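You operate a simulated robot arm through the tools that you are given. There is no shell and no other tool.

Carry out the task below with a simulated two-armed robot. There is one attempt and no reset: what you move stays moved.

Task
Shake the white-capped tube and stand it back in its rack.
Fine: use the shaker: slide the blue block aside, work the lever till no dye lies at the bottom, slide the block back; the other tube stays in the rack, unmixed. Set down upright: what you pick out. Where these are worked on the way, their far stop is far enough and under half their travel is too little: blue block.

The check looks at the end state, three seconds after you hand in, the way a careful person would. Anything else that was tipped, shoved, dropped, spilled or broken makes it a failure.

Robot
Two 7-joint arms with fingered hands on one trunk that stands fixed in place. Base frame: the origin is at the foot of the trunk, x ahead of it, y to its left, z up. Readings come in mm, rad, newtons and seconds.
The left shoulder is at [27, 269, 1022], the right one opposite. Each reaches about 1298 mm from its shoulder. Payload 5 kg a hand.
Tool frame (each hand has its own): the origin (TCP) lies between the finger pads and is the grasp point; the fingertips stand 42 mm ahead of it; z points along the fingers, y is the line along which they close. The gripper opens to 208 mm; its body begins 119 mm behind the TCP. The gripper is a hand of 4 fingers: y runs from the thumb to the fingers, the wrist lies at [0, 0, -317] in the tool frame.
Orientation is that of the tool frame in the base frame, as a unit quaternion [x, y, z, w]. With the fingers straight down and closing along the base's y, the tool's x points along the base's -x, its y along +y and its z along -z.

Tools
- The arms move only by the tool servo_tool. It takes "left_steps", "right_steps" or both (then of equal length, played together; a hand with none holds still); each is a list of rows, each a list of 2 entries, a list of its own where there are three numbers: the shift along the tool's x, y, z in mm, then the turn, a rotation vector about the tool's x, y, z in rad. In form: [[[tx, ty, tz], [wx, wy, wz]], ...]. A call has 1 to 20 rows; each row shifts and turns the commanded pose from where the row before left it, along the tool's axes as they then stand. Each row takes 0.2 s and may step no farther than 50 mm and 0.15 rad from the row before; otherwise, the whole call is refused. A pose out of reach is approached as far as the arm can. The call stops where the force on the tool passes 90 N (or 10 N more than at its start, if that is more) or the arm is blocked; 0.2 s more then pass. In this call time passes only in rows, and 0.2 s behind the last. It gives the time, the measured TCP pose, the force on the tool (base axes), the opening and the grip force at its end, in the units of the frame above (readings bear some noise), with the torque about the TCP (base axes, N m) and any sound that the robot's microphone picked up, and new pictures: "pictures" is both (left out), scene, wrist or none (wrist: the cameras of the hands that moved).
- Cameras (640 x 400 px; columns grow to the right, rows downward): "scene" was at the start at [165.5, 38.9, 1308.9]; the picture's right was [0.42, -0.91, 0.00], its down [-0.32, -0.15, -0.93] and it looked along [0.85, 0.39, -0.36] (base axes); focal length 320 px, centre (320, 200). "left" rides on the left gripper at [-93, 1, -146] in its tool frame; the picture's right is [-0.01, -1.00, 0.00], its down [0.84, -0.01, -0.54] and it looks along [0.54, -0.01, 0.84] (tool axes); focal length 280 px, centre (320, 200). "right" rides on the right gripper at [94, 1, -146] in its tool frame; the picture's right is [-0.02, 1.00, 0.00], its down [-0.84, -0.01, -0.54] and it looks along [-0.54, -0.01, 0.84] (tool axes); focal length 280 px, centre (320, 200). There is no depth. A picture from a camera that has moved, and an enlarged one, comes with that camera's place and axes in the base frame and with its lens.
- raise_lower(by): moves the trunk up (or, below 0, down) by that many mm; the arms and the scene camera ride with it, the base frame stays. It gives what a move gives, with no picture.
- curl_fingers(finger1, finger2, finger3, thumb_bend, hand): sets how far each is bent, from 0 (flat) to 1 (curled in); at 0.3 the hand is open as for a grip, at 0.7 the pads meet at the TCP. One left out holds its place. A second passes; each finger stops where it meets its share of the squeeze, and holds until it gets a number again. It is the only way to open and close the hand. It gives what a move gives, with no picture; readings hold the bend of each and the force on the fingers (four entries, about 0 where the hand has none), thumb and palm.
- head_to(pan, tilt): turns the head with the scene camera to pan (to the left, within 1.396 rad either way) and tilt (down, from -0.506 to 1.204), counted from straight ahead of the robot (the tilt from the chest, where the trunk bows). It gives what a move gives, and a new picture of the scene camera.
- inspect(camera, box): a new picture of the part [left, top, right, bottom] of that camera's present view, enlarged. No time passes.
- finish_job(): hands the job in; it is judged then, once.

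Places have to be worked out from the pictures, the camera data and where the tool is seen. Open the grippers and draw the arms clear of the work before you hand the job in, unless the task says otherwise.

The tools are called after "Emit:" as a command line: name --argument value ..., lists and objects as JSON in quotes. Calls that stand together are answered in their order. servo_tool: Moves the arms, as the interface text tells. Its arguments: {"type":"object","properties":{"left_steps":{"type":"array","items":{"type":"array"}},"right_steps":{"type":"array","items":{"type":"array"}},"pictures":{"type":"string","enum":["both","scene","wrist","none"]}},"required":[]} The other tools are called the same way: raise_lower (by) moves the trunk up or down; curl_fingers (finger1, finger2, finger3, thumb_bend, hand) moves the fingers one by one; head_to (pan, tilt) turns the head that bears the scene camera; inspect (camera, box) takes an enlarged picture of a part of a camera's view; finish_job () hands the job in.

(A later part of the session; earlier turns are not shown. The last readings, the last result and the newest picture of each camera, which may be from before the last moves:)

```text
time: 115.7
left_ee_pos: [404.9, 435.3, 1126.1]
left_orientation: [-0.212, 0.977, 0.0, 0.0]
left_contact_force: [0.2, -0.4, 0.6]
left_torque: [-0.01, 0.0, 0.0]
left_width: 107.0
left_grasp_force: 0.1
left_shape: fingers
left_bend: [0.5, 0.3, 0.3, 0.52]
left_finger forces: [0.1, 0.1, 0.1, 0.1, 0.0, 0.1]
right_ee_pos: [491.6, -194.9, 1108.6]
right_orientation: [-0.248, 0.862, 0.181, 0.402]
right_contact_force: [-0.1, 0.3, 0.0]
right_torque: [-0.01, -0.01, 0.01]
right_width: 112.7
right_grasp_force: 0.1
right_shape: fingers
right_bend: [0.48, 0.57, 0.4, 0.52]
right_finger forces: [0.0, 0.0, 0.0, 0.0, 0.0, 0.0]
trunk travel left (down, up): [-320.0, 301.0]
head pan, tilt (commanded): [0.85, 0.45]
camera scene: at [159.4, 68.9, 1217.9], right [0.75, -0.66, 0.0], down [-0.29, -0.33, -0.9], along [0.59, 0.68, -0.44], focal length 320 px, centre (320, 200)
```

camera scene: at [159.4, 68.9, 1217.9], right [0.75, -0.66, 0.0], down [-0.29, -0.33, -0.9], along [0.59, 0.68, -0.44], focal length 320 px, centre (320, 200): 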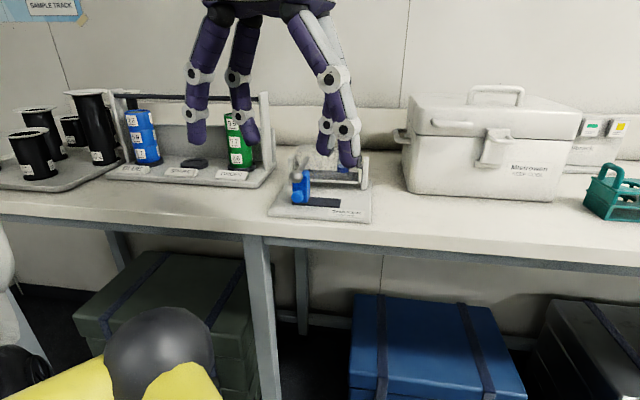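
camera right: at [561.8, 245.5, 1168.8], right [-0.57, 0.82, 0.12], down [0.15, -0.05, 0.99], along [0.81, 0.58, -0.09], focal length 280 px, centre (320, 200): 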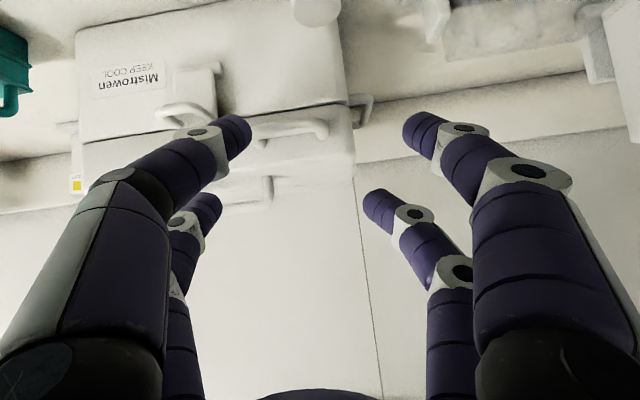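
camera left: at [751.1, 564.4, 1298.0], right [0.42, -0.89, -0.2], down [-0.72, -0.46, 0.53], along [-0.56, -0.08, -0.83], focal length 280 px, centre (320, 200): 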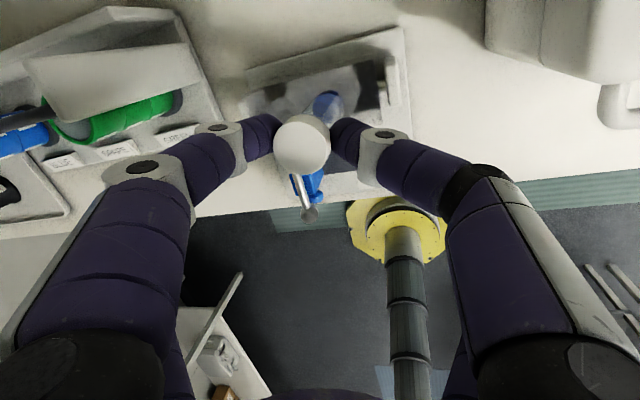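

Trunk lowered. Now I turn the left hand 15° and tilt it 45° so that its fingers point forward-down toward the block's knob, closing along the slot.

Emit:
curl_fingers --hand "left" --finger1 0.15 --thumb_bend 0.15 --finger2 0.56 --finger3 0.56

Emit:
servo_tool --left_steps '[[[0, 0, 0], [0, 0, -0.131]], [[0, 0, 0], [0, 0, -0.131]], [[0, 0, 0], [0, -0.131, 0]], [[0, 0, 0], [0, -0.131, 0]], [[0, 0, 0], [0, -0.131, 0]], [[0, 0, 0], [0, -0.131, 0]], [[0, 0, 0], [0, -0.131, 0]], [[0, 0, 0], [0, -0.131, 0]]]' --pictures "both"

```text
time: 116.7
left_ee_pos: [405.0, 434.6, 1126.9]
left_orientation: [-0.211, 0.978, 0.0, -0.001]
left_contact_force: [-0.1, -0.4, -0.2]
left_torque: [-0.01, -0.01, -0.02]
left_width: 267.2
left_grasp_force: 0.1
left_shape: fingers
left_bend: [0.15, 0.56, 0.56, 0.15]
left_finger forces: [0.1, 0.0, 0.0, 0.0, 0.1, 0.0]
right_ee_pos: [491.0, -194.1, 1108.8]
right_orientation: [-0.247, 0.862, 0.181, 0.403]
right_contact_force: [0.4, 0.3, -0.1]
right_torque: [-0.01, 0.04, 0.05]
right_width: 112.6
right_grasp_force: 0.1
right_shape: fingers
right_bend: [0.48, 0.57, 0.4, 0.52]
right_finger forces: [0.1, 0.0, 0.0, 0.0, 0.0, 0.0]
trunk travel left (down, up): [-320.0, 301.0]
head pan, tilt (commanded): [0.85, 0.45]
```

```text
time: 118.5
left_ee_pos: [403.6, 435.3, 1126.2]
left_orientation: [-0.311, 0.869, 0.129, 0.362]
left_contact_force: [-0.5, 0.1, -0.2]
left_torque: [-0.01, 0.01, -0.01]
left_width: 267.0
left_grasp_force: 0.0
left_shape: fingers
left_bend: [0.15, 0.56, 0.56, 0.15]
left_finger forces: [0.0, 0.0, 0.0, 0.1, 0.0, 0.0]
right_ee_pos: [492.1, -194.4, 1108.1]
right_orientation: [-0.248, 0.862, 0.181, 0.403]
right_contact_force: [0.8, -0.8, 0.2]
right_torque: [-0.03, 0.05, 0.03]
right_width: 112.6
right_grasp_force: 0.1
right_shape: fingers
right_bend: [0.48, 0.57, 0.4, 0.52]
right_finger forces: [0.0, 0.1, 0.0, 0.0, 0.1, 0.1]
trunk travel left (down, up): [-320.0, 301.0]
head pan, tilt (commanded): [0.85, 0.45]
camera scene: at [159.5, 68.9, 1218.0], right [0.75, -0.66, 0.0], down [-0.29, -0.33, -0.9], along [0.59, 0.68, -0.43], focal length 320 px, centre (320, 200)
camera left: at [374.6, 412.0, 1296.3], right [0.64, -0.77, 0.01], down [-0.75, -0.63, -0.22], along [0.17, 0.13, -0.98], focal length 280 px, centre (320, 200)
```

scene: 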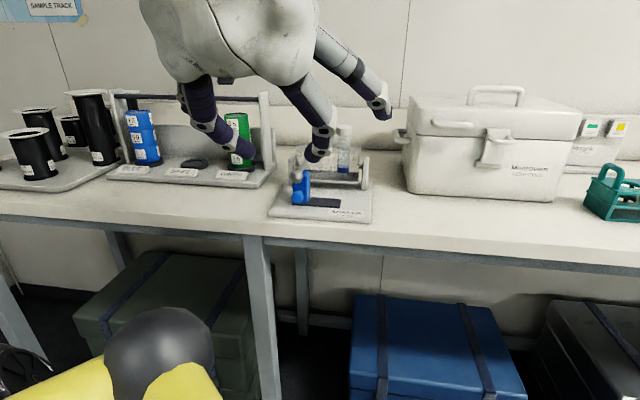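
left: 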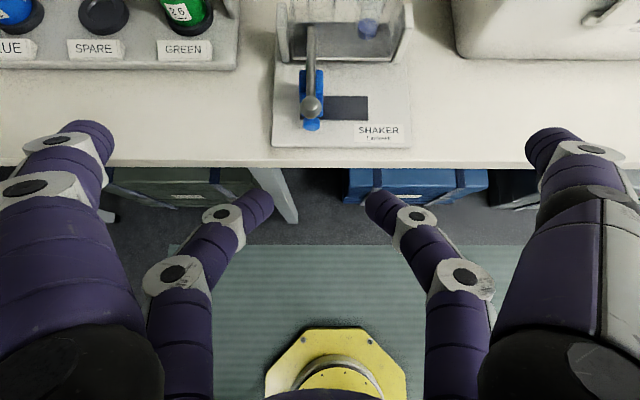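

The pose is reached, and this camera now looks right at the shaker. I zoom in to locate knob, ball and block.

Emit:
inspect --camera "left" --box '[260, 0, 430, 150]'

Emit:
inspect --camera "scene" --box '[255, 125, 385, 235]'

```text
2.67 times, centred on (345, 75) of left
camera zoom: at [374.6, 412.0, 1296.3], right [0.64, -0.77, 0.01], down [-0.75, -0.63, -0.22], along [0.17, 0.13, -0.98], focal length 748 px, centre (253, 533)
```

zoom: 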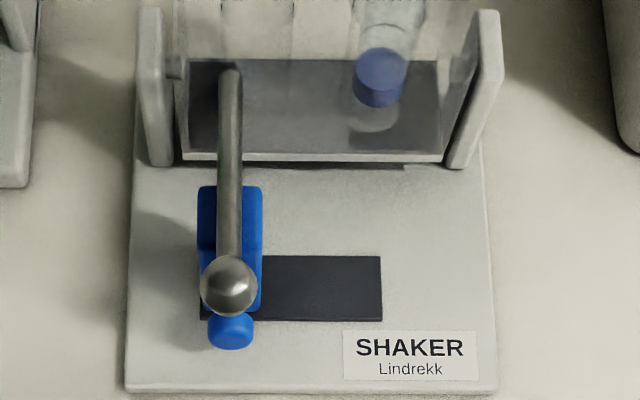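

```text
3.64 times, centred on (320, 180) of scene
camera zoom: at [159.5, 68.9, 1218.0], right [0.75, -0.66, 0.0], down [-0.29, -0.33, -0.9], along [0.59, 0.68, -0.43], focal length 1163 px, centre (320, 273)
```

zoom: 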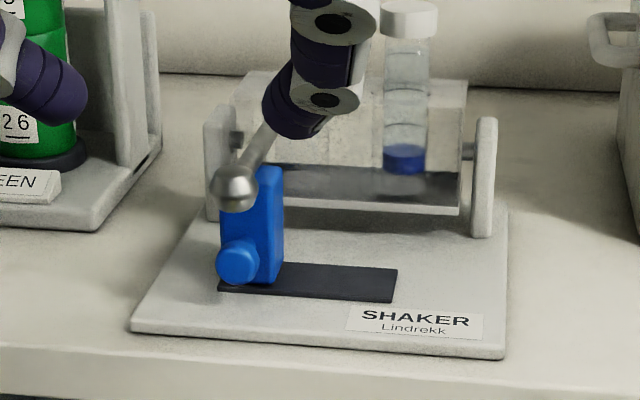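

Knob centre ≈(512, 538, 942), ball ≈(512, 537, 987) right above it. I tilt 5° more and go to a pre-approach point in front and above the knob.

Emit:
servo_tool --left_steps '[[[0, 0, 0], [0, -0.087, 0]], [[6, 3.4, 37], [0, 0, 0]], [[6, 3.4, 37], [0, 0, 0]], [[6, 3.4, 37], [0, 0, 0]]]' --pictures "both"

Emit:
inspect --camera "left" --box '[180, 20, 460, 210]'

```text
time: 119.5
left_ee_pos: [455.5, 490.5, 1040.6]
left_orientation: [-0.306, 0.853, 0.143, 0.398]
left_contact_force: [-0.2, -1.2, 0.1]
left_torque: [0.0, 0.0, -0.01]
left_width: 267.4
left_grasp_force: 0.0
left_shape: fingers
left_bend: [0.15, 0.56, 0.56, 0.15]
left_finger forces: [0.0, 0.0, 0.0, 0.0, 0.0, 0.1]
right_ee_pos: [492.1, -194.7, 1107.7]
right_orientation: [-0.248, 0.862, 0.182, 0.403]
right_contact_force: [-1.2, 0.6, 0.0]
right_torque: [0.02, -0.03, 0.06]
right_width: 112.3
right_grasp_force: 0.1
right_shape: fingers
right_bend: [0.48, 0.57, 0.4, 0.52]
right_finger forces: [0.0, 0.0, 0.0, 0.1, 0.0, 0.0]
trunk travel left (down, up): [-320.0, 301.0]
head pan, tilt (commanded): [0.85, 0.45]
camera scene: at [159.2, 68.6, 1217.8], right [0.75, -0.66, 0.0], down [-0.29, -0.33, -0.9], along [0.59, 0.68, -0.44], focal length 320 px, centre (320, 200)
camera left: at [413.8, 457.3, 1207.2], right [0.64, -0.77, 0.01], down [-0.73, -0.62, -0.3], along [0.24, 0.18, -0.95], focal length 280 px, centre (320, 200)
```

scene: 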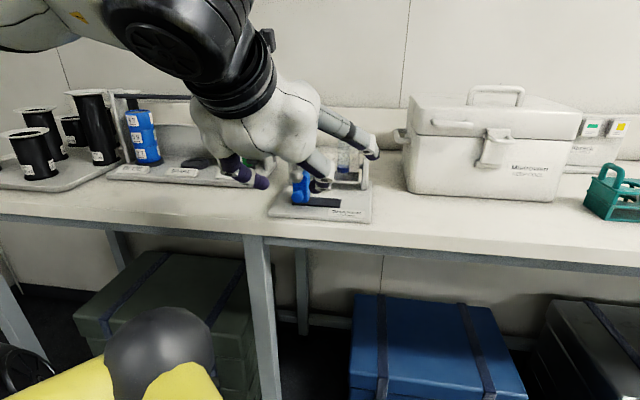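
left: 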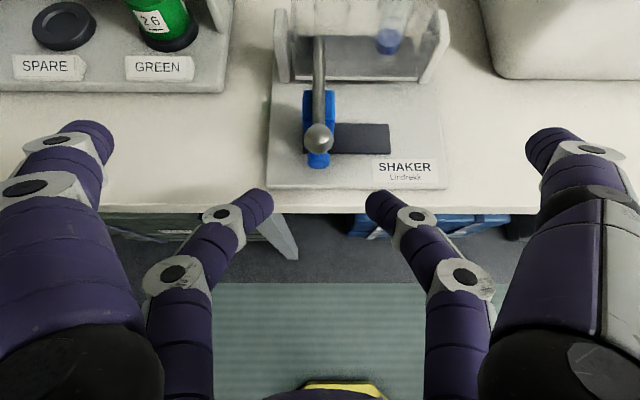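

```text
2.11 times, centred on (320, 115) of left
camera zoom: at [413.8, 457.3, 1207.2], right [0.64, -0.77, 0.01], down [-0.73, -0.62, -0.3], along [0.24, 0.18, -0.95], focal length 590 px, centre (320, 379)
```

zoom: 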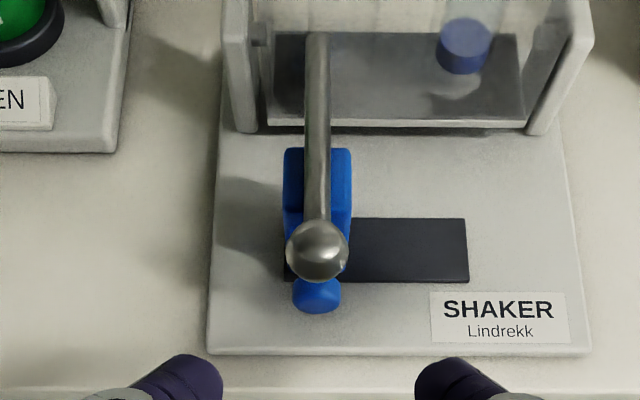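

Knob is right on the hand's midline. I advance 60 mm along the fingers and look.

Emit:
servo_tool --left_steps '[[[0.3, 0.2, 30], [0, 0, 0]], [[0.3, 0.2, 30], [0, 0, 0]]]' --pictures "wrist"

Emit:
inspect --camera "left" --box '[180, 60, 460, 250]'

Emit:
inspect --camera "scene" --box '[255, 125, 385, 235]'

```text
time: 120.1
left_ee_pos: [489.7, 519.9, 1001.2]
left_orientation: [-0.306, 0.854, 0.143, 0.396]
left_contact_force: [-0.7, 0.9, 0.0]
left_torque: [-0.01, -0.03, -0.09]
left_width: 267.4
left_grasp_force: 0.0
left_shape: fingers
left_bend: [0.15, 0.56, 0.56, 0.15]
left_finger forces: [0.0, 0.0, 0.0, 0.0, 0.1, 0.0]
right_ee_pos: [491.7, -192.7, 1107.4]
right_orientation: [-0.247, 0.863, 0.181, 0.402]
right_contact_force: [0.7, 0.4, -0.9]
right_torque: [-0.05, 0.04, -0.05]
right_width: 112.4
right_grasp_force: 0.0
right_shape: fingers
right_bend: [0.48, 0.57, 0.4, 0.52]
right_finger forces: [0.0, 0.0, 0.0, 0.0, 0.1, 0.1]
trunk travel left (down, up): [-320.0, 301.0]
head pan, tilt (commanded): [0.85, 0.45]
camera left: at [450.0, 488.2, 1167.9], right [0.64, -0.77, 0.01], down [-0.73, -0.62, -0.29], along [0.23, 0.18, -0.96], focal length 280 px, centre (320, 200)
```

left: 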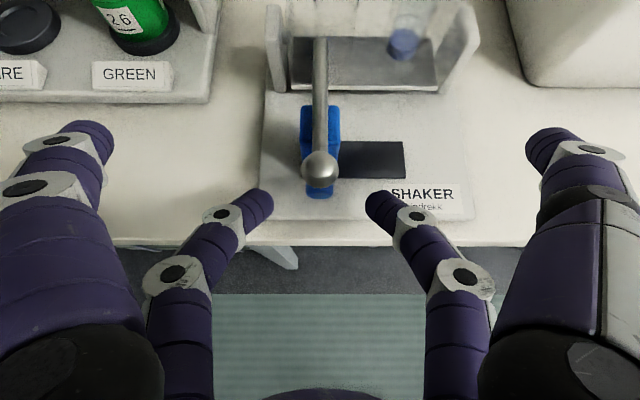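

```text
2.11 times, centred on (320, 155) of left
camera zoom: at [450.0, 488.2, 1167.9], right [0.64, -0.77, 0.01], down [-0.73, -0.62, -0.29], along [0.23, 0.18, -0.96], focal length 590 px, centre (320, 295)
```

zoom: 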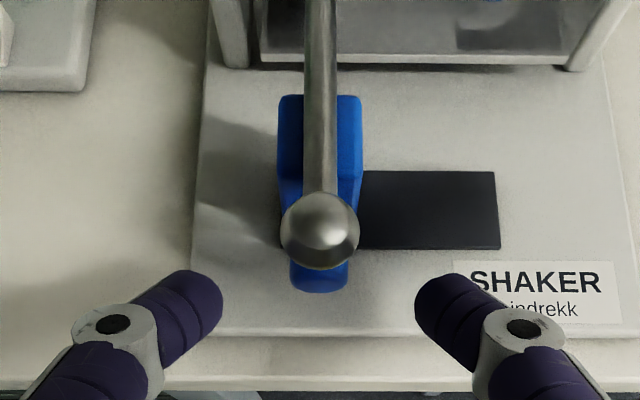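

```text
3.64 times, centred on (320, 180) of scene
camera zoom: at [159.9, 69.7, 1217.5], right [0.75, -0.66, 0.0], down [-0.29, -0.33, -0.9], along [0.59, 0.68, -0.44], focal length 1163 px, centre (320, 273)
```

zoom: 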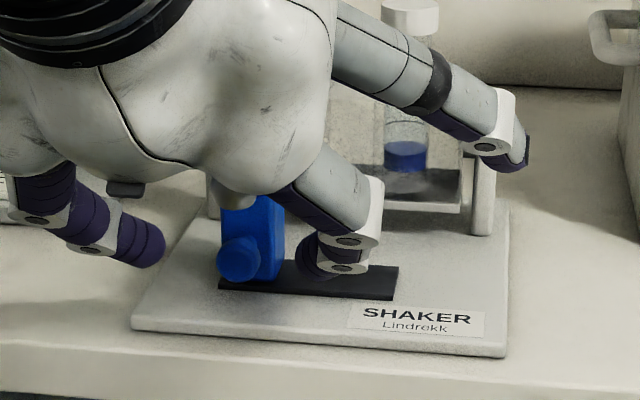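

Everything clears. I advance the last 30 mm so that the tips straddle the knob.

Emit:
servo_tool --left_steps '[[[0.3, 0, 15], [0, 0, 0]], [[0.3, 0, 15], [0, 0, 0]]]' --pictures "wrist"

Emit:
inspect --camera "left" --box '[180, 60, 460, 250]'

Emit:
inspect --camera "scene" --box '[255, 125, 385, 235]'

```text
time: 120.7
left_ee_pos: [507.2, 534.7, 981.2]
left_orientation: [-0.306, 0.854, 0.143, 0.396]
left_contact_force: [0.7, 0.5, 0.3]
left_torque: [-0.05, 0.02, -0.05]
left_width: 267.4
left_grasp_force: 0.1
left_shape: fingers
left_bend: [0.15, 0.56, 0.56, 0.15]
left_finger forces: [0.0, 0.1, 0.1, 0.0, 0.0, 0.0]
right_ee_pos: [491.6, -193.2, 1108.6]
right_orientation: [-0.248, 0.863, 0.181, 0.402]
right_contact_force: [0.5, 0.7, -1.2]
right_torque: [-0.03, 0.02, -0.03]
right_width: 112.6
right_grasp_force: 0.1
right_shape: fingers
right_bend: [0.48, 0.57, 0.4, 0.52]
right_finger forces: [0.1, 0.0, 0.0, 0.1, 0.0, 0.1]
trunk travel left (down, up): [-320.0, 301.0]
head pan, tilt (commanded): [0.85, 0.45]
camera left: at [467.9, 502.3, 1148.4], right [0.64, -0.77, 0.01], down [-0.73, -0.62, -0.3], along [0.23, 0.18, -0.96], focal length 280 px, centre (320, 200)
```

left: 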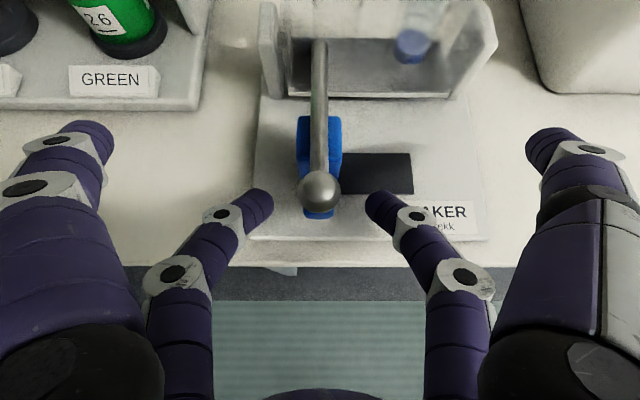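

```text
2.11 times, centred on (320, 155) of left
camera zoom: at [467.9, 502.3, 1148.4], right [0.64, -0.77, 0.01], down [-0.73, -0.62, -0.3], along [0.23, 0.18, -0.96], focal length 590 px, centre (320, 295)
```

zoom: 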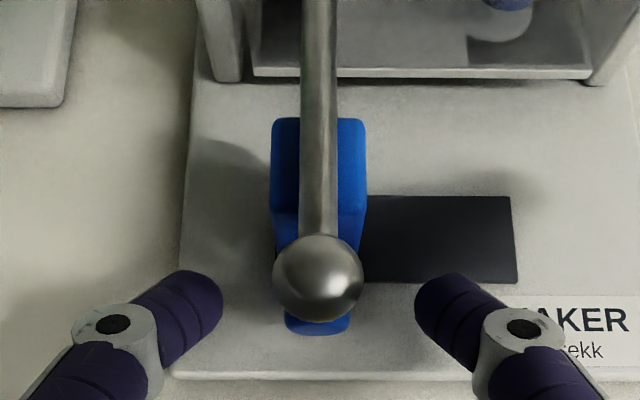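

```text
3.64 times, centred on (320, 180) of scene
camera zoom: at [160.0, 69.6, 1217.7], right [0.75, -0.66, 0.0], down [-0.29, -0.33, -0.9], along [0.59, 0.68, -0.44], focal length 1163 px, centre (320, 273)
```

zoom: 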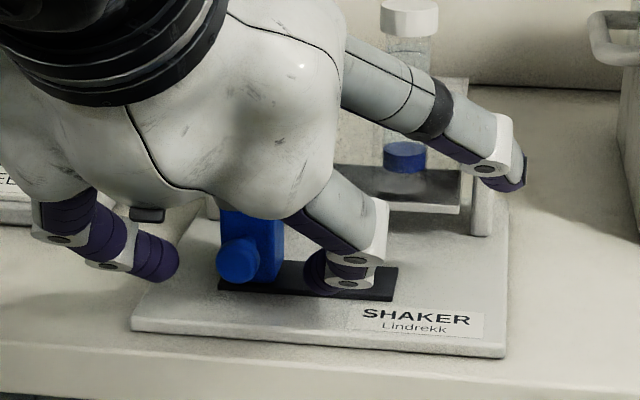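

Tips are level with the knob, evenly on both sides. I close finger2 and finger3 onto it.

Emit:
curl_fingers --hand "left" --finger2 0.66 --finger3 0.66

Emit:
inspect --camera "left" --box '[180, 60, 460, 250]'

```text
time: 121.7
left_ee_pos: [507.9, 533.3, 983.9]
left_orientation: [-0.306, 0.854, 0.142, 0.397]
left_contact_force: [-0.4, 0.6, 0.4]
left_torque: [0.01, 0.01, 0.0]
left_width: 267.4
left_grasp_force: 0.7
left_shape: fingers
left_bend: [0.15, 0.66, 0.66, 0.15]
left_finger forces: [0.0, 0.6, 0.3, 0.0, 0.1, 0.0]
right_ee_pos: [491.8, -194.0, 1108.3]
right_orientation: [-0.248, 0.863, 0.181, 0.402]
right_contact_force: [0.1, -0.5, 0.3]
right_torque: [-0.02, -0.01, 0.02]
right_width: 112.6
right_grasp_force: 0.0
right_shape: fingers
right_bend: [0.48, 0.57, 0.4, 0.52]
right_finger forces: [0.0, 0.0, 0.0, 0.0, 0.0, 0.1]
trunk travel left (down, up): [-320.0, 301.0]
head pan, tilt (commanded): [0.85, 0.45]
```

```text
2.11 times, centred on (320, 155) of left
camera zoom: at [467.2, 501.4, 1149.5], right [0.64, -0.77, 0.01], down [-0.73, -0.62, -0.3], along [0.23, 0.18, -0.95], focal length 590 px, centre (320, 295)
```

zoom: 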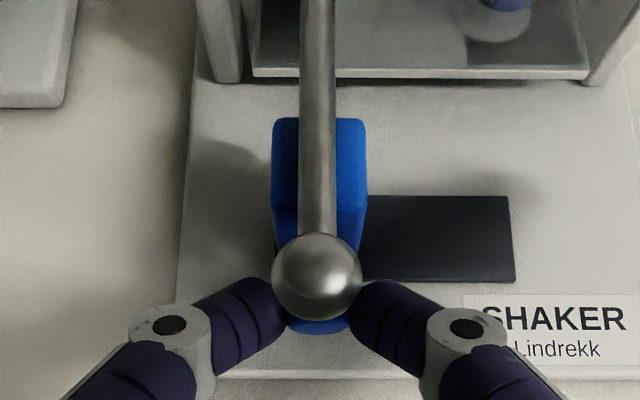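

Both tips touch the knob lightly. I slide 10 mm toward the far end of the slot and check that the block follows.

Emit:
servo_tool --left_steps '[[[0, -5, 0], [0, 0, 0]], [[0, -5, 0], [0, 0, 0]]]' --pictures "none"

Emit:
inspect --camera "left" --box '[180, 60, 460, 250]'

```text
time: 122.3
left_ee_pos: [512.7, 527.9, 983.0]
left_orientation: [-0.306, 0.853, 0.143, 0.398]
left_contact_force: [0.0, -0.2, 0.1]
left_torque: [0.0, 0.01, 0.02]
left_width: 267.5
left_grasp_force: 1.1
left_shape: fingers
left_bend: [0.15, 0.65, 0.66, 0.15]
left_finger forces: [0.1, 0.5, 0.2, 0.0, 0.0, 0.0]
right_ee_pos: [491.1, -194.8, 1108.0]
right_orientation: [-0.247, 0.863, 0.181, 0.403]
right_contact_force: [-0.7, 0.9, -0.2]
right_torque: [-0.01, -0.01, -0.03]
right_width: 112.7
right_grasp_force: 0.1
right_shape: fingers
right_bend: [0.48, 0.57, 0.4, 0.52]
right_finger forces: [0.1, 0.0, 0.0, 0.0, 0.0, 0.0]
trunk travel left (down, up): [-320.0, 301.0]
head pan, tilt (commanded): [0.85, 0.45]
```

```text
2.11 times, centred on (320, 155) of left
camera zoom: at [472.6, 493.4, 1148.2], right [0.64, -0.77, 0.01], down [-0.73, -0.62, -0.3], along [0.24, 0.18, -0.95], focal length 590 px, centre (320, 295)
```

zoom: 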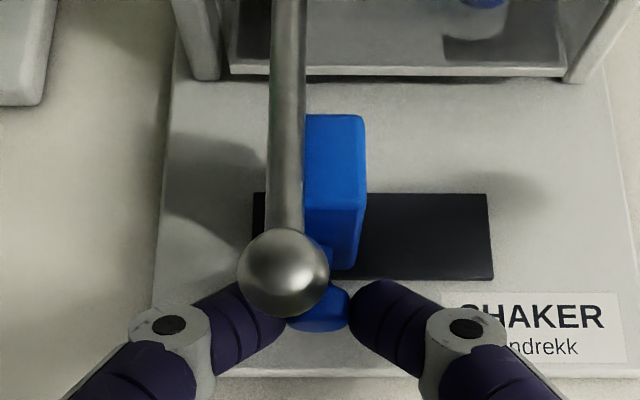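

The block follows smoothly and the lever stays up. I slide on by 45 mm.

Emit:
servo_tool --left_steps '[[[0, -7.5, 0], [0, 0, 0]], [[0, -7.5, 0], [0, 0, 0]], [[0, -7.5, 0], [0, 0, 0]], [[0, -7.5, 0], [0, 0, 0]], [[0, -7.5, 0], [0, 0, 0]], [[0, -7.5, 0], [0, 0, 0]]]' --pictures "none"

Emit:
inspect --camera "left" --box '[180, 60, 460, 250]'

```text
time: 123.7
left_ee_pos: [541.8, 490.2, 982.8]
left_orientation: [-0.306, 0.853, 0.143, 0.397]
left_contact_force: [1.1, 0.0, -0.1]
left_torque: [0.0, -0.02, 0.04]
left_width: 267.3
left_grasp_force: 0.4
left_shape: fingers
left_bend: [0.15, 0.65, 0.66, 0.15]
left_finger forces: [0.0, 0.4, 0.3, 0.1, 0.0, 0.0]
right_ee_pos: [492.4, -194.9, 1107.5]
right_orientation: [-0.246, 0.863, 0.18, 0.402]
right_contact_force: [0.1, -0.7, 0.8]
right_torque: [0.01, 0.0, -0.01]
right_width: 112.6
right_grasp_force: 0.1
right_shape: fingers
right_bend: [0.48, 0.57, 0.4, 0.52]
right_finger forces: [0.1, 0.1, 0.1, 0.0, 0.1, 0.1]
trunk travel left (down, up): [-320.0, 301.0]
head pan, tilt (commanded): [0.85, 0.45]
```

```text
2.11 times, centred on (320, 155) of left
camera zoom: at [501.4, 458.4, 1148.6], right [0.64, -0.77, 0.01], down [-0.73, -0.62, -0.3], along [0.24, 0.18, -0.95], focal length 590 px, centre (320, 295)
```

zoom: 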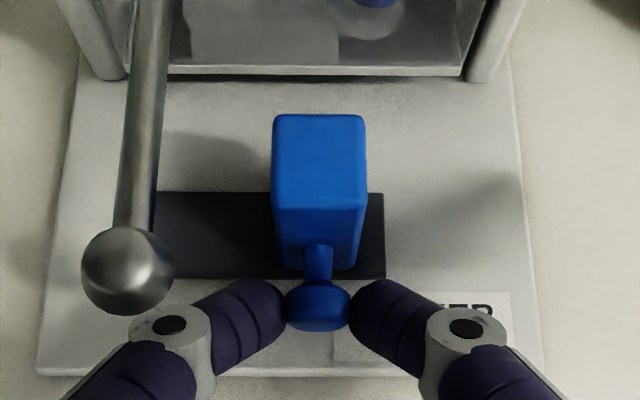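

Block has travelled ~55 mm; about 14 mm of slot remain. I go on in smaller steps to the far stop.

Emit:
servo_tool --left_steps '[[[0, -5, 0], [0, 0, 0]], [[0, -5, 0], [0, 0, 0]]]' --pictures "none"

Emit:
servo_tool --left_steps '[[[0, -3, 0], [0, 0, 0]]]' --pictures "none"

Emit:
inspect --camera "left" --box '[180, 60, 460, 250]'

```text
time: 124.3
left_ee_pos: [548.0, 484.4, 982.0]
left_orientation: [-0.306, 0.853, 0.142, 0.397]
left_contact_force: [0.1, 0.1, -0.2]
left_torque: [0.05, 0.02, 0.01]
left_width: 267.1
left_grasp_force: 0.4
left_shape: fingers
left_bend: [0.15, 0.66, 0.66, 0.15]
left_finger forces: [0.1, 0.7, 0.2, 0.1, 0.0, 0.0]
right_ee_pos: [492.5, -195.0, 1108.5]
right_orientation: [-0.248, 0.863, 0.181, 0.402]
right_contact_force: [-0.8, 0.2, 0.6]
right_torque: [0.01, 0.03, 0.02]
right_width: 112.6
right_grasp_force: 0.0
right_shape: fingers
right_bend: [0.48, 0.57, 0.4, 0.52]
right_finger forces: [0.0, 0.0, 0.0, 0.1, 0.1, 0.1]
trunk travel left (down, up): [-320.0, 301.0]
head pan, tilt (commanded): [0.85, 0.45]
```

```text
time: 124.7
left_ee_pos: [550.9, 481.7, 982.9]
left_orientation: [-0.306, 0.853, 0.142, 0.398]
left_contact_force: [-2.3, 1.2, 0.0]
left_torque: [0.05, 0.1, 0.0]
left_width: 267.4
left_grasp_force: 1.1
left_shape: fingers
left_bend: [0.15, 0.65, 0.66, 0.15]
left_finger forces: [0.0, 2.3, 0.0, 0.0, 0.0, 0.0]
right_ee_pos: [491.0, -195.1, 1108.0]
right_orientation: [-0.248, 0.863, 0.181, 0.402]
right_contact_force: [-0.7, 0.1, 0.5]
right_torque: [-0.02, -0.03, -0.04]
right_width: 112.7
right_grasp_force: 0.0
right_shape: fingers
right_bend: [0.48, 0.57, 0.4, 0.52]
right_finger forces: [0.0, 0.0, 0.1, 0.1, 0.1, 0.1]
trunk travel left (down, up): [-320.0, 301.0]
head pan, tilt (commanded): [0.85, 0.45]
```

```text
2.11 times, centred on (320, 155) of left
camera zoom: at [509.1, 449.0, 1148.5], right [0.64, -0.77, 0.01], down [-0.73, -0.62, -0.3], along [0.24, 0.18, -0.95], focal length 590 px, centre (320, 295)
```

zoom: 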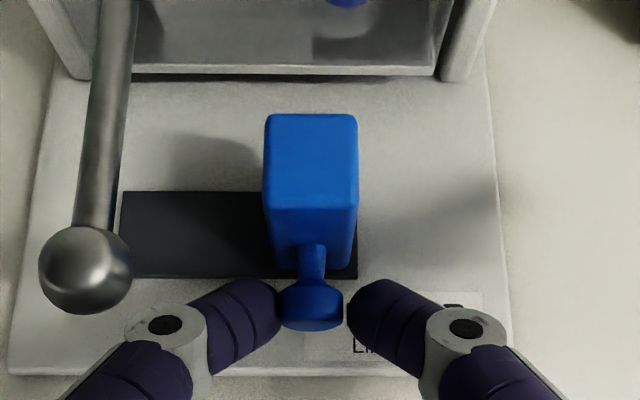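

Finger2 now meets resistance (2.3 N). One more 2 mm push to confirm the stop.

Emit:
servo_tool --left_steps '[[[0, -2.5, 0], [0, 0, 0]]]' --pictures "none"

Emit:
inspect --camera "left" --box '[180, 60, 460, 250]'

```text
time: 125.1
left_ee_pos: [551.9, 480.6, 982.0]
left_orientation: [-0.306, 0.853, 0.143, 0.398]
left_contact_force: [-3.7, 2.5, 0.9]
left_torque: [0.06, 0.16, -0.01]
left_width: 267.3
left_grasp_force: 1.8
left_shape: fingers
left_bend: [0.15, 0.64, 0.66, 0.15]
left_finger forces: [0.1, 3.9, 0.1, 0.0, 0.1, 0.1]
right_ee_pos: [491.6, -195.2, 1108.6]
right_orientation: [-0.248, 0.862, 0.181, 0.403]
right_contact_force: [0.0, 0.4, -0.6]
right_torque: [-0.04, 0.04, 0.01]
right_width: 112.7
right_grasp_force: 0.0
right_shape: fingers
right_bend: [0.48, 0.57, 0.4, 0.52]
right_finger forces: [0.1, 0.0, 0.0, 0.0, 0.0, 0.0]
trunk travel left (down, up): [-320.0, 301.0]
head pan, tilt (commanded): [0.85, 0.45]
```

```text
2.11 times, centred on (320, 155) of left
camera zoom: at [510.6, 447.3, 1148.5], right [0.64, -0.77, 0.01], down [-0.73, -0.62, -0.3], along [0.24, 0.18, -0.95], focal length 590 px, centre (320, 295)
```

zoom: 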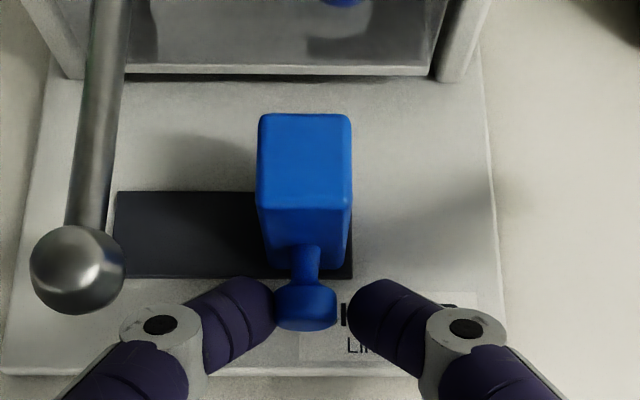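

The block is at its far stop. I open the two tips slightly and withdraw along the approach line.

Emit:
curl_fingers --hand "left" --finger2 0.6 --finger3 0.58

Emit:
servo_tool --left_steps '[[[0, 0, -15], [0, 0, 0]], [[0, 0, -25], [0, 0, 0]], [[0, 0, -30], [0, 0, 0]], [[0, 0, -30], [0, 0, 0]]]' --pictures "both"

Emit:
inspect --camera "left" --box '[180, 0, 460, 190]'

Emit:
inspect --camera "scene" --box '[255, 105, 385, 235]'

```text
time: 126.1
left_ee_pos: [552.2, 479.8, 982.0]
left_orientation: [-0.306, 0.853, 0.142, 0.398]
left_contact_force: [-0.4, -0.2, -0.8]
left_torque: [-0.02, 0.03, 0.03]
left_width: 267.2
left_grasp_force: 0.0
left_shape: fingers
left_bend: [0.15, 0.6, 0.57, 0.15]
left_finger forces: [0.0, 0.1, 0.0, 0.1, 0.1, 0.0]
right_ee_pos: [491.5, -195.7, 1108.6]
right_orientation: [-0.248, 0.863, 0.181, 0.402]
right_contact_force: [0.1, 0.2, -0.6]
right_torque: [0.02, -0.01, 0.01]
right_width: 112.4
right_grasp_force: 0.1
right_shape: fingers
right_bend: [0.48, 0.57, 0.4, 0.52]
right_finger forces: [0.0, 0.1, 0.0, 0.0, 0.1, 0.0]
trunk travel left (down, up): [-320.0, 301.0]
head pan, tilt (commanded): [0.85, 0.45]
```

```text
time: 127.1
left_ee_pos: [492.4, 431.4, 1048.0]
left_orientation: [-0.305, 0.853, 0.142, 0.398]
left_contact_force: [0.6, 0.6, -0.2]
left_torque: [0.02, 0.0, 0.02]
left_width: 267.2
left_grasp_force: 0.2
left_shape: fingers
left_bend: [0.15, 0.6, 0.57, 0.15]
left_finger forces: [0.1, 0.0, 0.0, 0.1, 0.0, 0.0]
right_ee_pos: [491.6, -194.5, 1108.3]
right_orientation: [-0.247, 0.863, 0.18, 0.403]
right_contact_force: [-1.3, 0.5, 1.1]
right_torque: [0.03, 0.03, -0.02]
right_width: 112.6
right_grasp_force: 0.0
right_shape: fingers
right_bend: [0.48, 0.57, 0.4, 0.52]
right_finger forces: [0.0, 0.0, 0.0, 0.1, 0.1, 0.1]
trunk travel left (down, up): [-320.0, 301.0]
head pan, tilt (commanded): [0.85, 0.45]
camera scene: at [159.4, 68.9, 1218.1], right [0.75, -0.66, 0.0], down [-0.29, -0.33, -0.9], along [0.59, 0.68, -0.43], focal length 320 px, centre (320, 200)
camera left: at [452.3, 398.2, 1213.6], right [0.64, -0.77, 0.01], down [-0.73, -0.62, -0.3], along [0.24, 0.18, -0.95], focal length 280 px, centre (320, 200)
```

scene: 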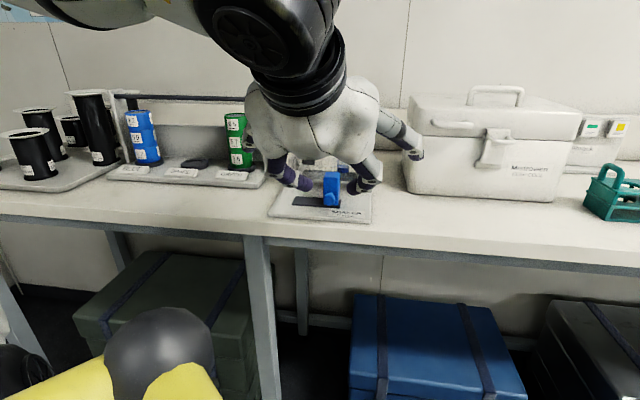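
left: 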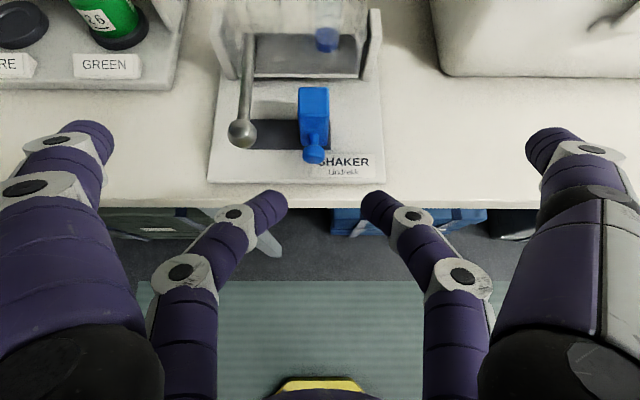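

```text
2.11 times, centred on (320, 95) of left
camera zoom: at [452.3, 398.2, 1213.6], right [0.64, -0.77, 0.01], down [-0.73, -0.62, -0.3], along [0.24, 0.18, -0.95], focal length 590 px, centre (320, 421)
```

zoom: 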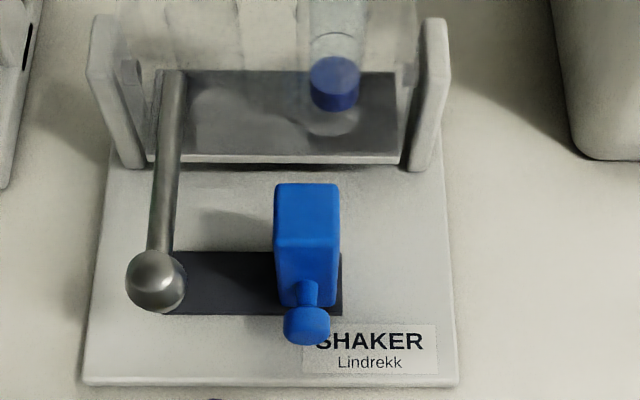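

```text
3.08 times, centred on (320, 170) of scene
camera zoom: at [159.4, 68.9, 1218.1], right [0.75, -0.66, 0.0], down [-0.29, -0.33, -0.9], along [0.59, 0.68, -0.43], focal length 984 px, centre (320, 292)
```

zoom: 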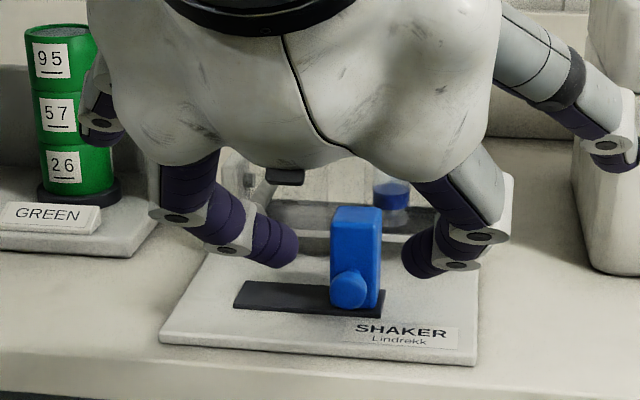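

The block is fully aside. Next I line up on the lever's ball (512, 537, 987): first to a point 80 mm behind it along the fingers.

Emit:
servo_tool --left_steps '[[[-16.7, 34.6, -7.3], [0, 0, 0]], [[-16.7, 34.6, -7.3], [0, 0, 0]]]' --pictures "none"

Emit:
inspect --camera "left" --box '[180, 20, 460, 210]'

```text
time: 127.7
left_ee_pos: [455.8, 490.7, 1082.4]
left_orientation: [-0.306, 0.853, 0.143, 0.398]
left_contact_force: [-1.2, 0.1, 0.5]
left_torque: [-0.04, -0.04, -0.11]
left_width: 267.3
left_grasp_force: 0.1
left_shape: fingers
left_bend: [0.15, 0.6, 0.57, 0.15]
left_finger forces: [0.0, 0.0, 0.0, 0.0, 0.0, 0.1]
right_ee_pos: [491.2, -194.3, 1108.8]
right_orientation: [-0.247, 0.863, 0.181, 0.402]
right_contact_force: [-1.3, 0.5, 0.7]
right_torque: [-0.05, -0.01, -0.09]
right_width: 112.4
right_grasp_force: 0.1
right_shape: fingers
right_bend: [0.48, 0.57, 0.4, 0.52]
right_finger forces: [0.0, 0.1, 0.1, 0.1, 0.0, 0.0]
trunk travel left (down, up): [-320.0, 301.0]
head pan, tilt (commanded): [0.85, 0.45]
```

```text
2.11 times, centred on (320, 115) of left
camera zoom: at [415.0, 458.9, 1248.8], right [0.64, -0.77, 0.01], down [-0.73, -0.62, -0.3], along [0.24, 0.18, -0.95], focal length 590 px, centre (320, 379)
```

zoom: 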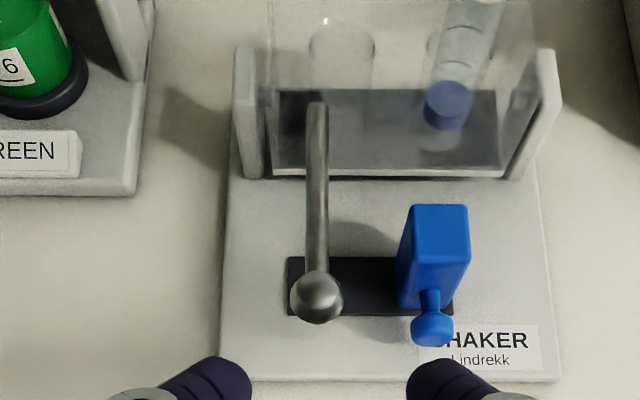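

The ball is on the midline. I advance 80 mm so the tips straddle it.

Emit:
servo_tool --left_steps '[[[0, 0, 27], [0, 0, 0]], [[0, 0, 27], [0, 0, 0]], [[0, 0, 26], [0, 0, 0]]]' --pictures "none"

Emit:
inspect --camera "left" --box '[180, 60, 460, 250]'

Emit:
inspect --camera "scene" --box '[255, 105, 385, 235]'

```text
time: 128.5
left_ee_pos: [503.8, 530.1, 1030.0]
left_orientation: [-0.305, 0.853, 0.142, 0.398]
left_contact_force: [0.1, -0.5, -0.5]
left_torque: [0.02, 0.02, 0.02]
left_width: 267.4
left_grasp_force: 0.0
left_shape: fingers
left_bend: [0.15, 0.6, 0.57, 0.15]
left_finger forces: [0.0, 0.0, 0.0, 0.1, 0.0, 0.0]
right_ee_pos: [492.7, -194.5, 1107.1]
right_orientation: [-0.247, 0.863, 0.181, 0.401]
right_contact_force: [-0.3, -0.7, -1.1]
right_torque: [0.04, -0.01, 0.0]
right_width: 112.7
right_grasp_force: 0.0
right_shape: fingers
right_bend: [0.48, 0.57, 0.4, 0.52]
right_finger forces: [0.0, 0.0, 0.0, 0.0, 0.0, 0.0]
trunk travel left (down, up): [-320.0, 301.0]
head pan, tilt (commanded): [0.85, 0.45]
```

```text
2.11 times, centred on (320, 155) of left
camera zoom: at [463.3, 497.8, 1195.9], right [0.64, -0.77, 0.01], down [-0.73, -0.62, -0.3], along [0.24, 0.18, -0.95], focal length 590 px, centre (320, 295)
```

zoom: 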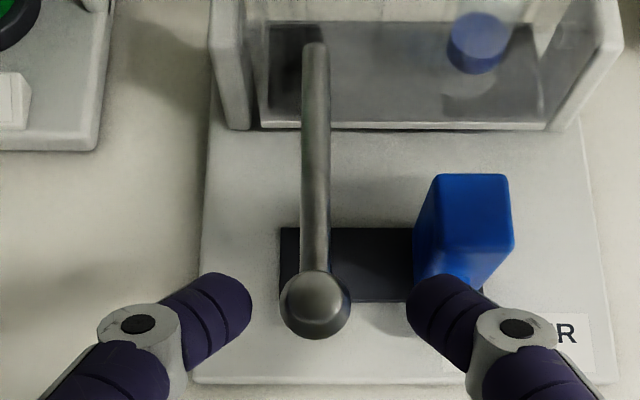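

```text
3.08 times, centred on (320, 170) of scene
camera zoom: at [159.5, 68.7, 1217.8], right [0.75, -0.66, 0.0], down [-0.29, -0.33, -0.9], along [0.59, 0.68, -0.44], focal length 984 px, centre (320, 292)
```

zoom: 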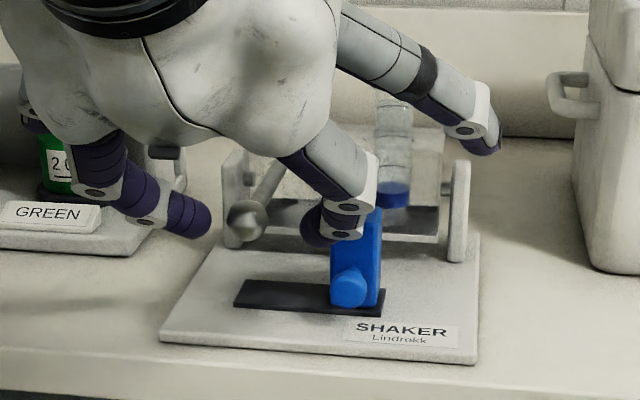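

Tips are on both sides of the ball. I close them onto it.

Emit:
curl_fingers --hand "left" --finger2 0.655 --finger3 0.655

Emit:
curl_fingers --hand "left" --finger2 0.69 --finger3 0.69

Emit:
inspect --camera "left" --box '[180, 60, 460, 250]'

```text
time: 129.5
left_ee_pos: [504.3, 531.2, 1029.6]
left_orientation: [-0.306, 0.853, 0.143, 0.397]
left_contact_force: [-0.6, 0.8, -0.9]
left_torque: [0.02, 0.02, 0.02]
left_width: 267.4
left_grasp_force: 0.9
left_shape: fingers
left_bend: [0.15, 0.65, 0.65, 0.15]
left_finger forces: [0.0, 0.7, 0.1, 0.0, 0.1, 0.0]
right_ee_pos: [491.4, -194.1, 1108.2]
right_orientation: [-0.248, 0.863, 0.181, 0.402]
right_contact_force: [0.4, 0.0, -0.2]
right_torque: [0.04, 0.03, 0.02]
right_width: 112.8
right_grasp_force: 0.1
right_shape: fingers
right_bend: [0.48, 0.57, 0.4, 0.52]
right_finger forces: [0.0, 0.0, 0.0, 0.0, 0.0, 0.1]
trunk travel left (down, up): [-320.0, 301.0]
head pan, tilt (commanded): [0.85, 0.45]
```

```text
time: 130.5
left_ee_pos: [502.7, 530.4, 1029.5]
left_orientation: [-0.305, 0.853, 0.142, 0.398]
left_contact_force: [-0.4, 2.3, -0.9]
left_torque: [0.08, 0.01, 0.03]
left_width: 267.1
left_grasp_force: 4.7
left_shape: fingers
left_bend: [0.15, 0.65, 0.66, 0.15]
left_finger forces: [0.0, 4.9, 3.7, 0.1, 0.1, 0.0]
right_ee_pos: [491.6, -194.9, 1108.0]
right_orientation: [-0.248, 0.862, 0.182, 0.402]
right_contact_force: [0.4, 0.8, 0.4]
right_torque: [0.01, 0.01, -0.02]
right_width: 112.4
right_grasp_force: 0.1
right_shape: fingers
right_bend: [0.48, 0.57, 0.4, 0.52]
right_finger forces: [0.0, 0.0, 0.0, 0.1, 0.0, 0.1]
trunk travel left (down, up): [-320.0, 301.0]
head pan, tilt (commanded): [0.85, 0.45]
```

```text
2.11 times, centred on (320, 155) of left
camera zoom: at [463.2, 498.0, 1196.2], right [0.64, -0.77, 0.01], down [-0.73, -0.62, -0.3], along [0.24, 0.18, -0.95], focal length 590 px, centre (320, 295)
```

zoom: 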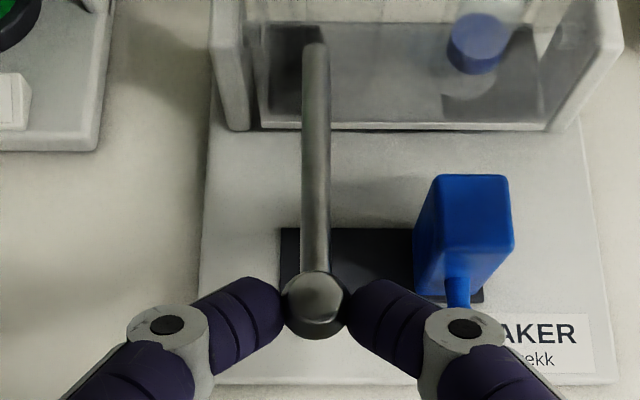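

The ball is held. I press down 10 mm and read the force.

Emit:
servo_tool --left_steps '[[[3.85, 0, 3.2], [0, 0, 0]], [[3.85, 0, 3.2], [0, 0, 0]]]' --pictures "none"

Emit:
inspect --camera "left" --box '[180, 0, 460, 190]'

```text
time: 131.1
left_ee_pos: [502.9, 529.8, 1020.2]
left_orientation: [-0.306, 0.853, 0.142, 0.398]
left_contact_force: [-3.2, 1.3, 0.7]
left_torque: [0.07, 0.14, 0.04]
left_width: 267.2
left_grasp_force: 5.4
left_shape: fingers
left_bend: [0.15, 0.65, 0.66, 0.15]
left_finger forces: [0.0, 7.2, 4.0, 0.1, 0.1, 0.1]
right_ee_pos: [490.8, -193.1, 1108.8]
right_orientation: [-0.248, 0.863, 0.181, 0.402]
right_contact_force: [-0.5, 0.3, 0.0]
right_torque: [-0.02, -0.02, 0.01]
right_width: 112.5
right_grasp_force: 0.1
right_shape: fingers
right_bend: [0.48, 0.57, 0.4, 0.52]
right_finger forces: [0.0, 0.1, 0.0, 0.0, 0.0, 0.0]
trunk travel left (down, up): [-320.0, 301.0]
head pan, tilt (commanded): [0.85, 0.45]
```

```text
2.11 times, centred on (320, 95) of left
camera zoom: at [462.6, 497.2, 1186.5], right [0.64, -0.77, 0.01], down [-0.73, -0.62, -0.3], along [0.24, 0.18, -0.95], focal length 590 px, centre (320, 421)
```

zoom: 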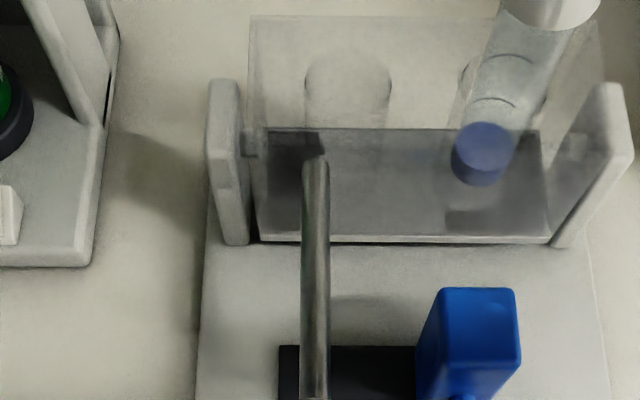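

The lever yields easily and the cradle tips. I continue down in 5 mm rows, watching the force.

Emit:
servo_tool --left_steps '[[[3.85, 0, 3.2], [0, 0, 0]], [[3.85, 0, 3.2], [0, 0, 0]], [[3.85, 0, 3.2], [0, 0, 0]], [[3.85, 0, 3.2], [0, 0, 0]]]' --pictures "none"

Emit:
inspect --camera "left" --box '[180, 0, 460, 190]'

Emit:
inspect --camera "scene" --box '[255, 105, 385, 235]'

```text
time: 132.1
left_ee_pos: [503.7, 530.2, 1000.6]
left_orientation: [-0.307, 0.853, 0.144, 0.397]
left_contact_force: [-5.2, 1.0, 1.7]
left_torque: [0.06, 0.18, 0.05]
left_width: 267.3
left_grasp_force: 6.2
left_shape: fingers
left_bend: [0.15, 0.65, 0.67, 0.15]
left_finger forces: [0.0, 8.3, 4.0, 0.0, 0.0, 0.0]
right_ee_pos: [491.6, -194.7, 1108.7]
right_orientation: [-0.248, 0.863, 0.181, 0.402]
right_contact_force: [0.2, -0.1, -0.1]
right_torque: [-0.03, -0.02, 0.0]
right_width: 112.7
right_grasp_force: 0.3
right_shape: fingers
right_bend: [0.48, 0.57, 0.4, 0.52]
right_finger forces: [0.0, 0.0, 0.1, 0.1, 0.0, 0.0]
trunk travel left (down, up): [-320.0, 301.0]
head pan, tilt (commanded): [0.85, 0.45]
```

```text
2.11 times, centred on (320, 95) of left
camera zoom: at [462.8, 496.7, 1166.3], right [0.64, -0.77, 0.01], down [-0.73, -0.62, -0.3], along [0.24, 0.18, -0.95], focal length 590 px, centre (320, 421)
```

zoom: 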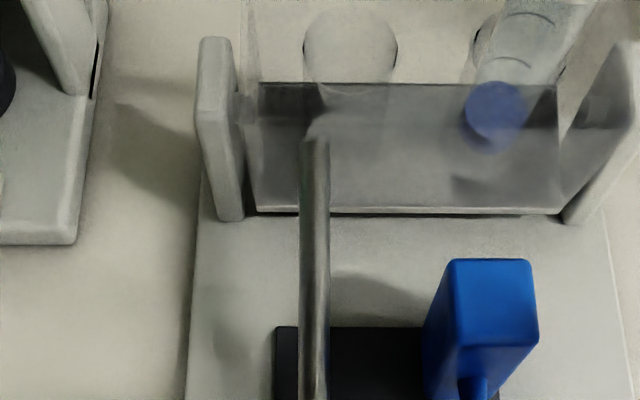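

```text
3.08 times, centred on (320, 170) of scene
camera zoom: at [159.1, 68.9, 1218.0], right [0.75, -0.66, 0.0], down [-0.29, -0.33, -0.9], along [0.59, 0.68, -0.44], focal length 984 px, centre (320, 292)
```

zoom: 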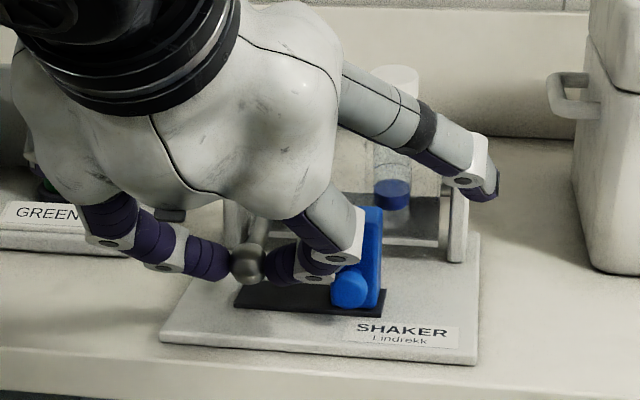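

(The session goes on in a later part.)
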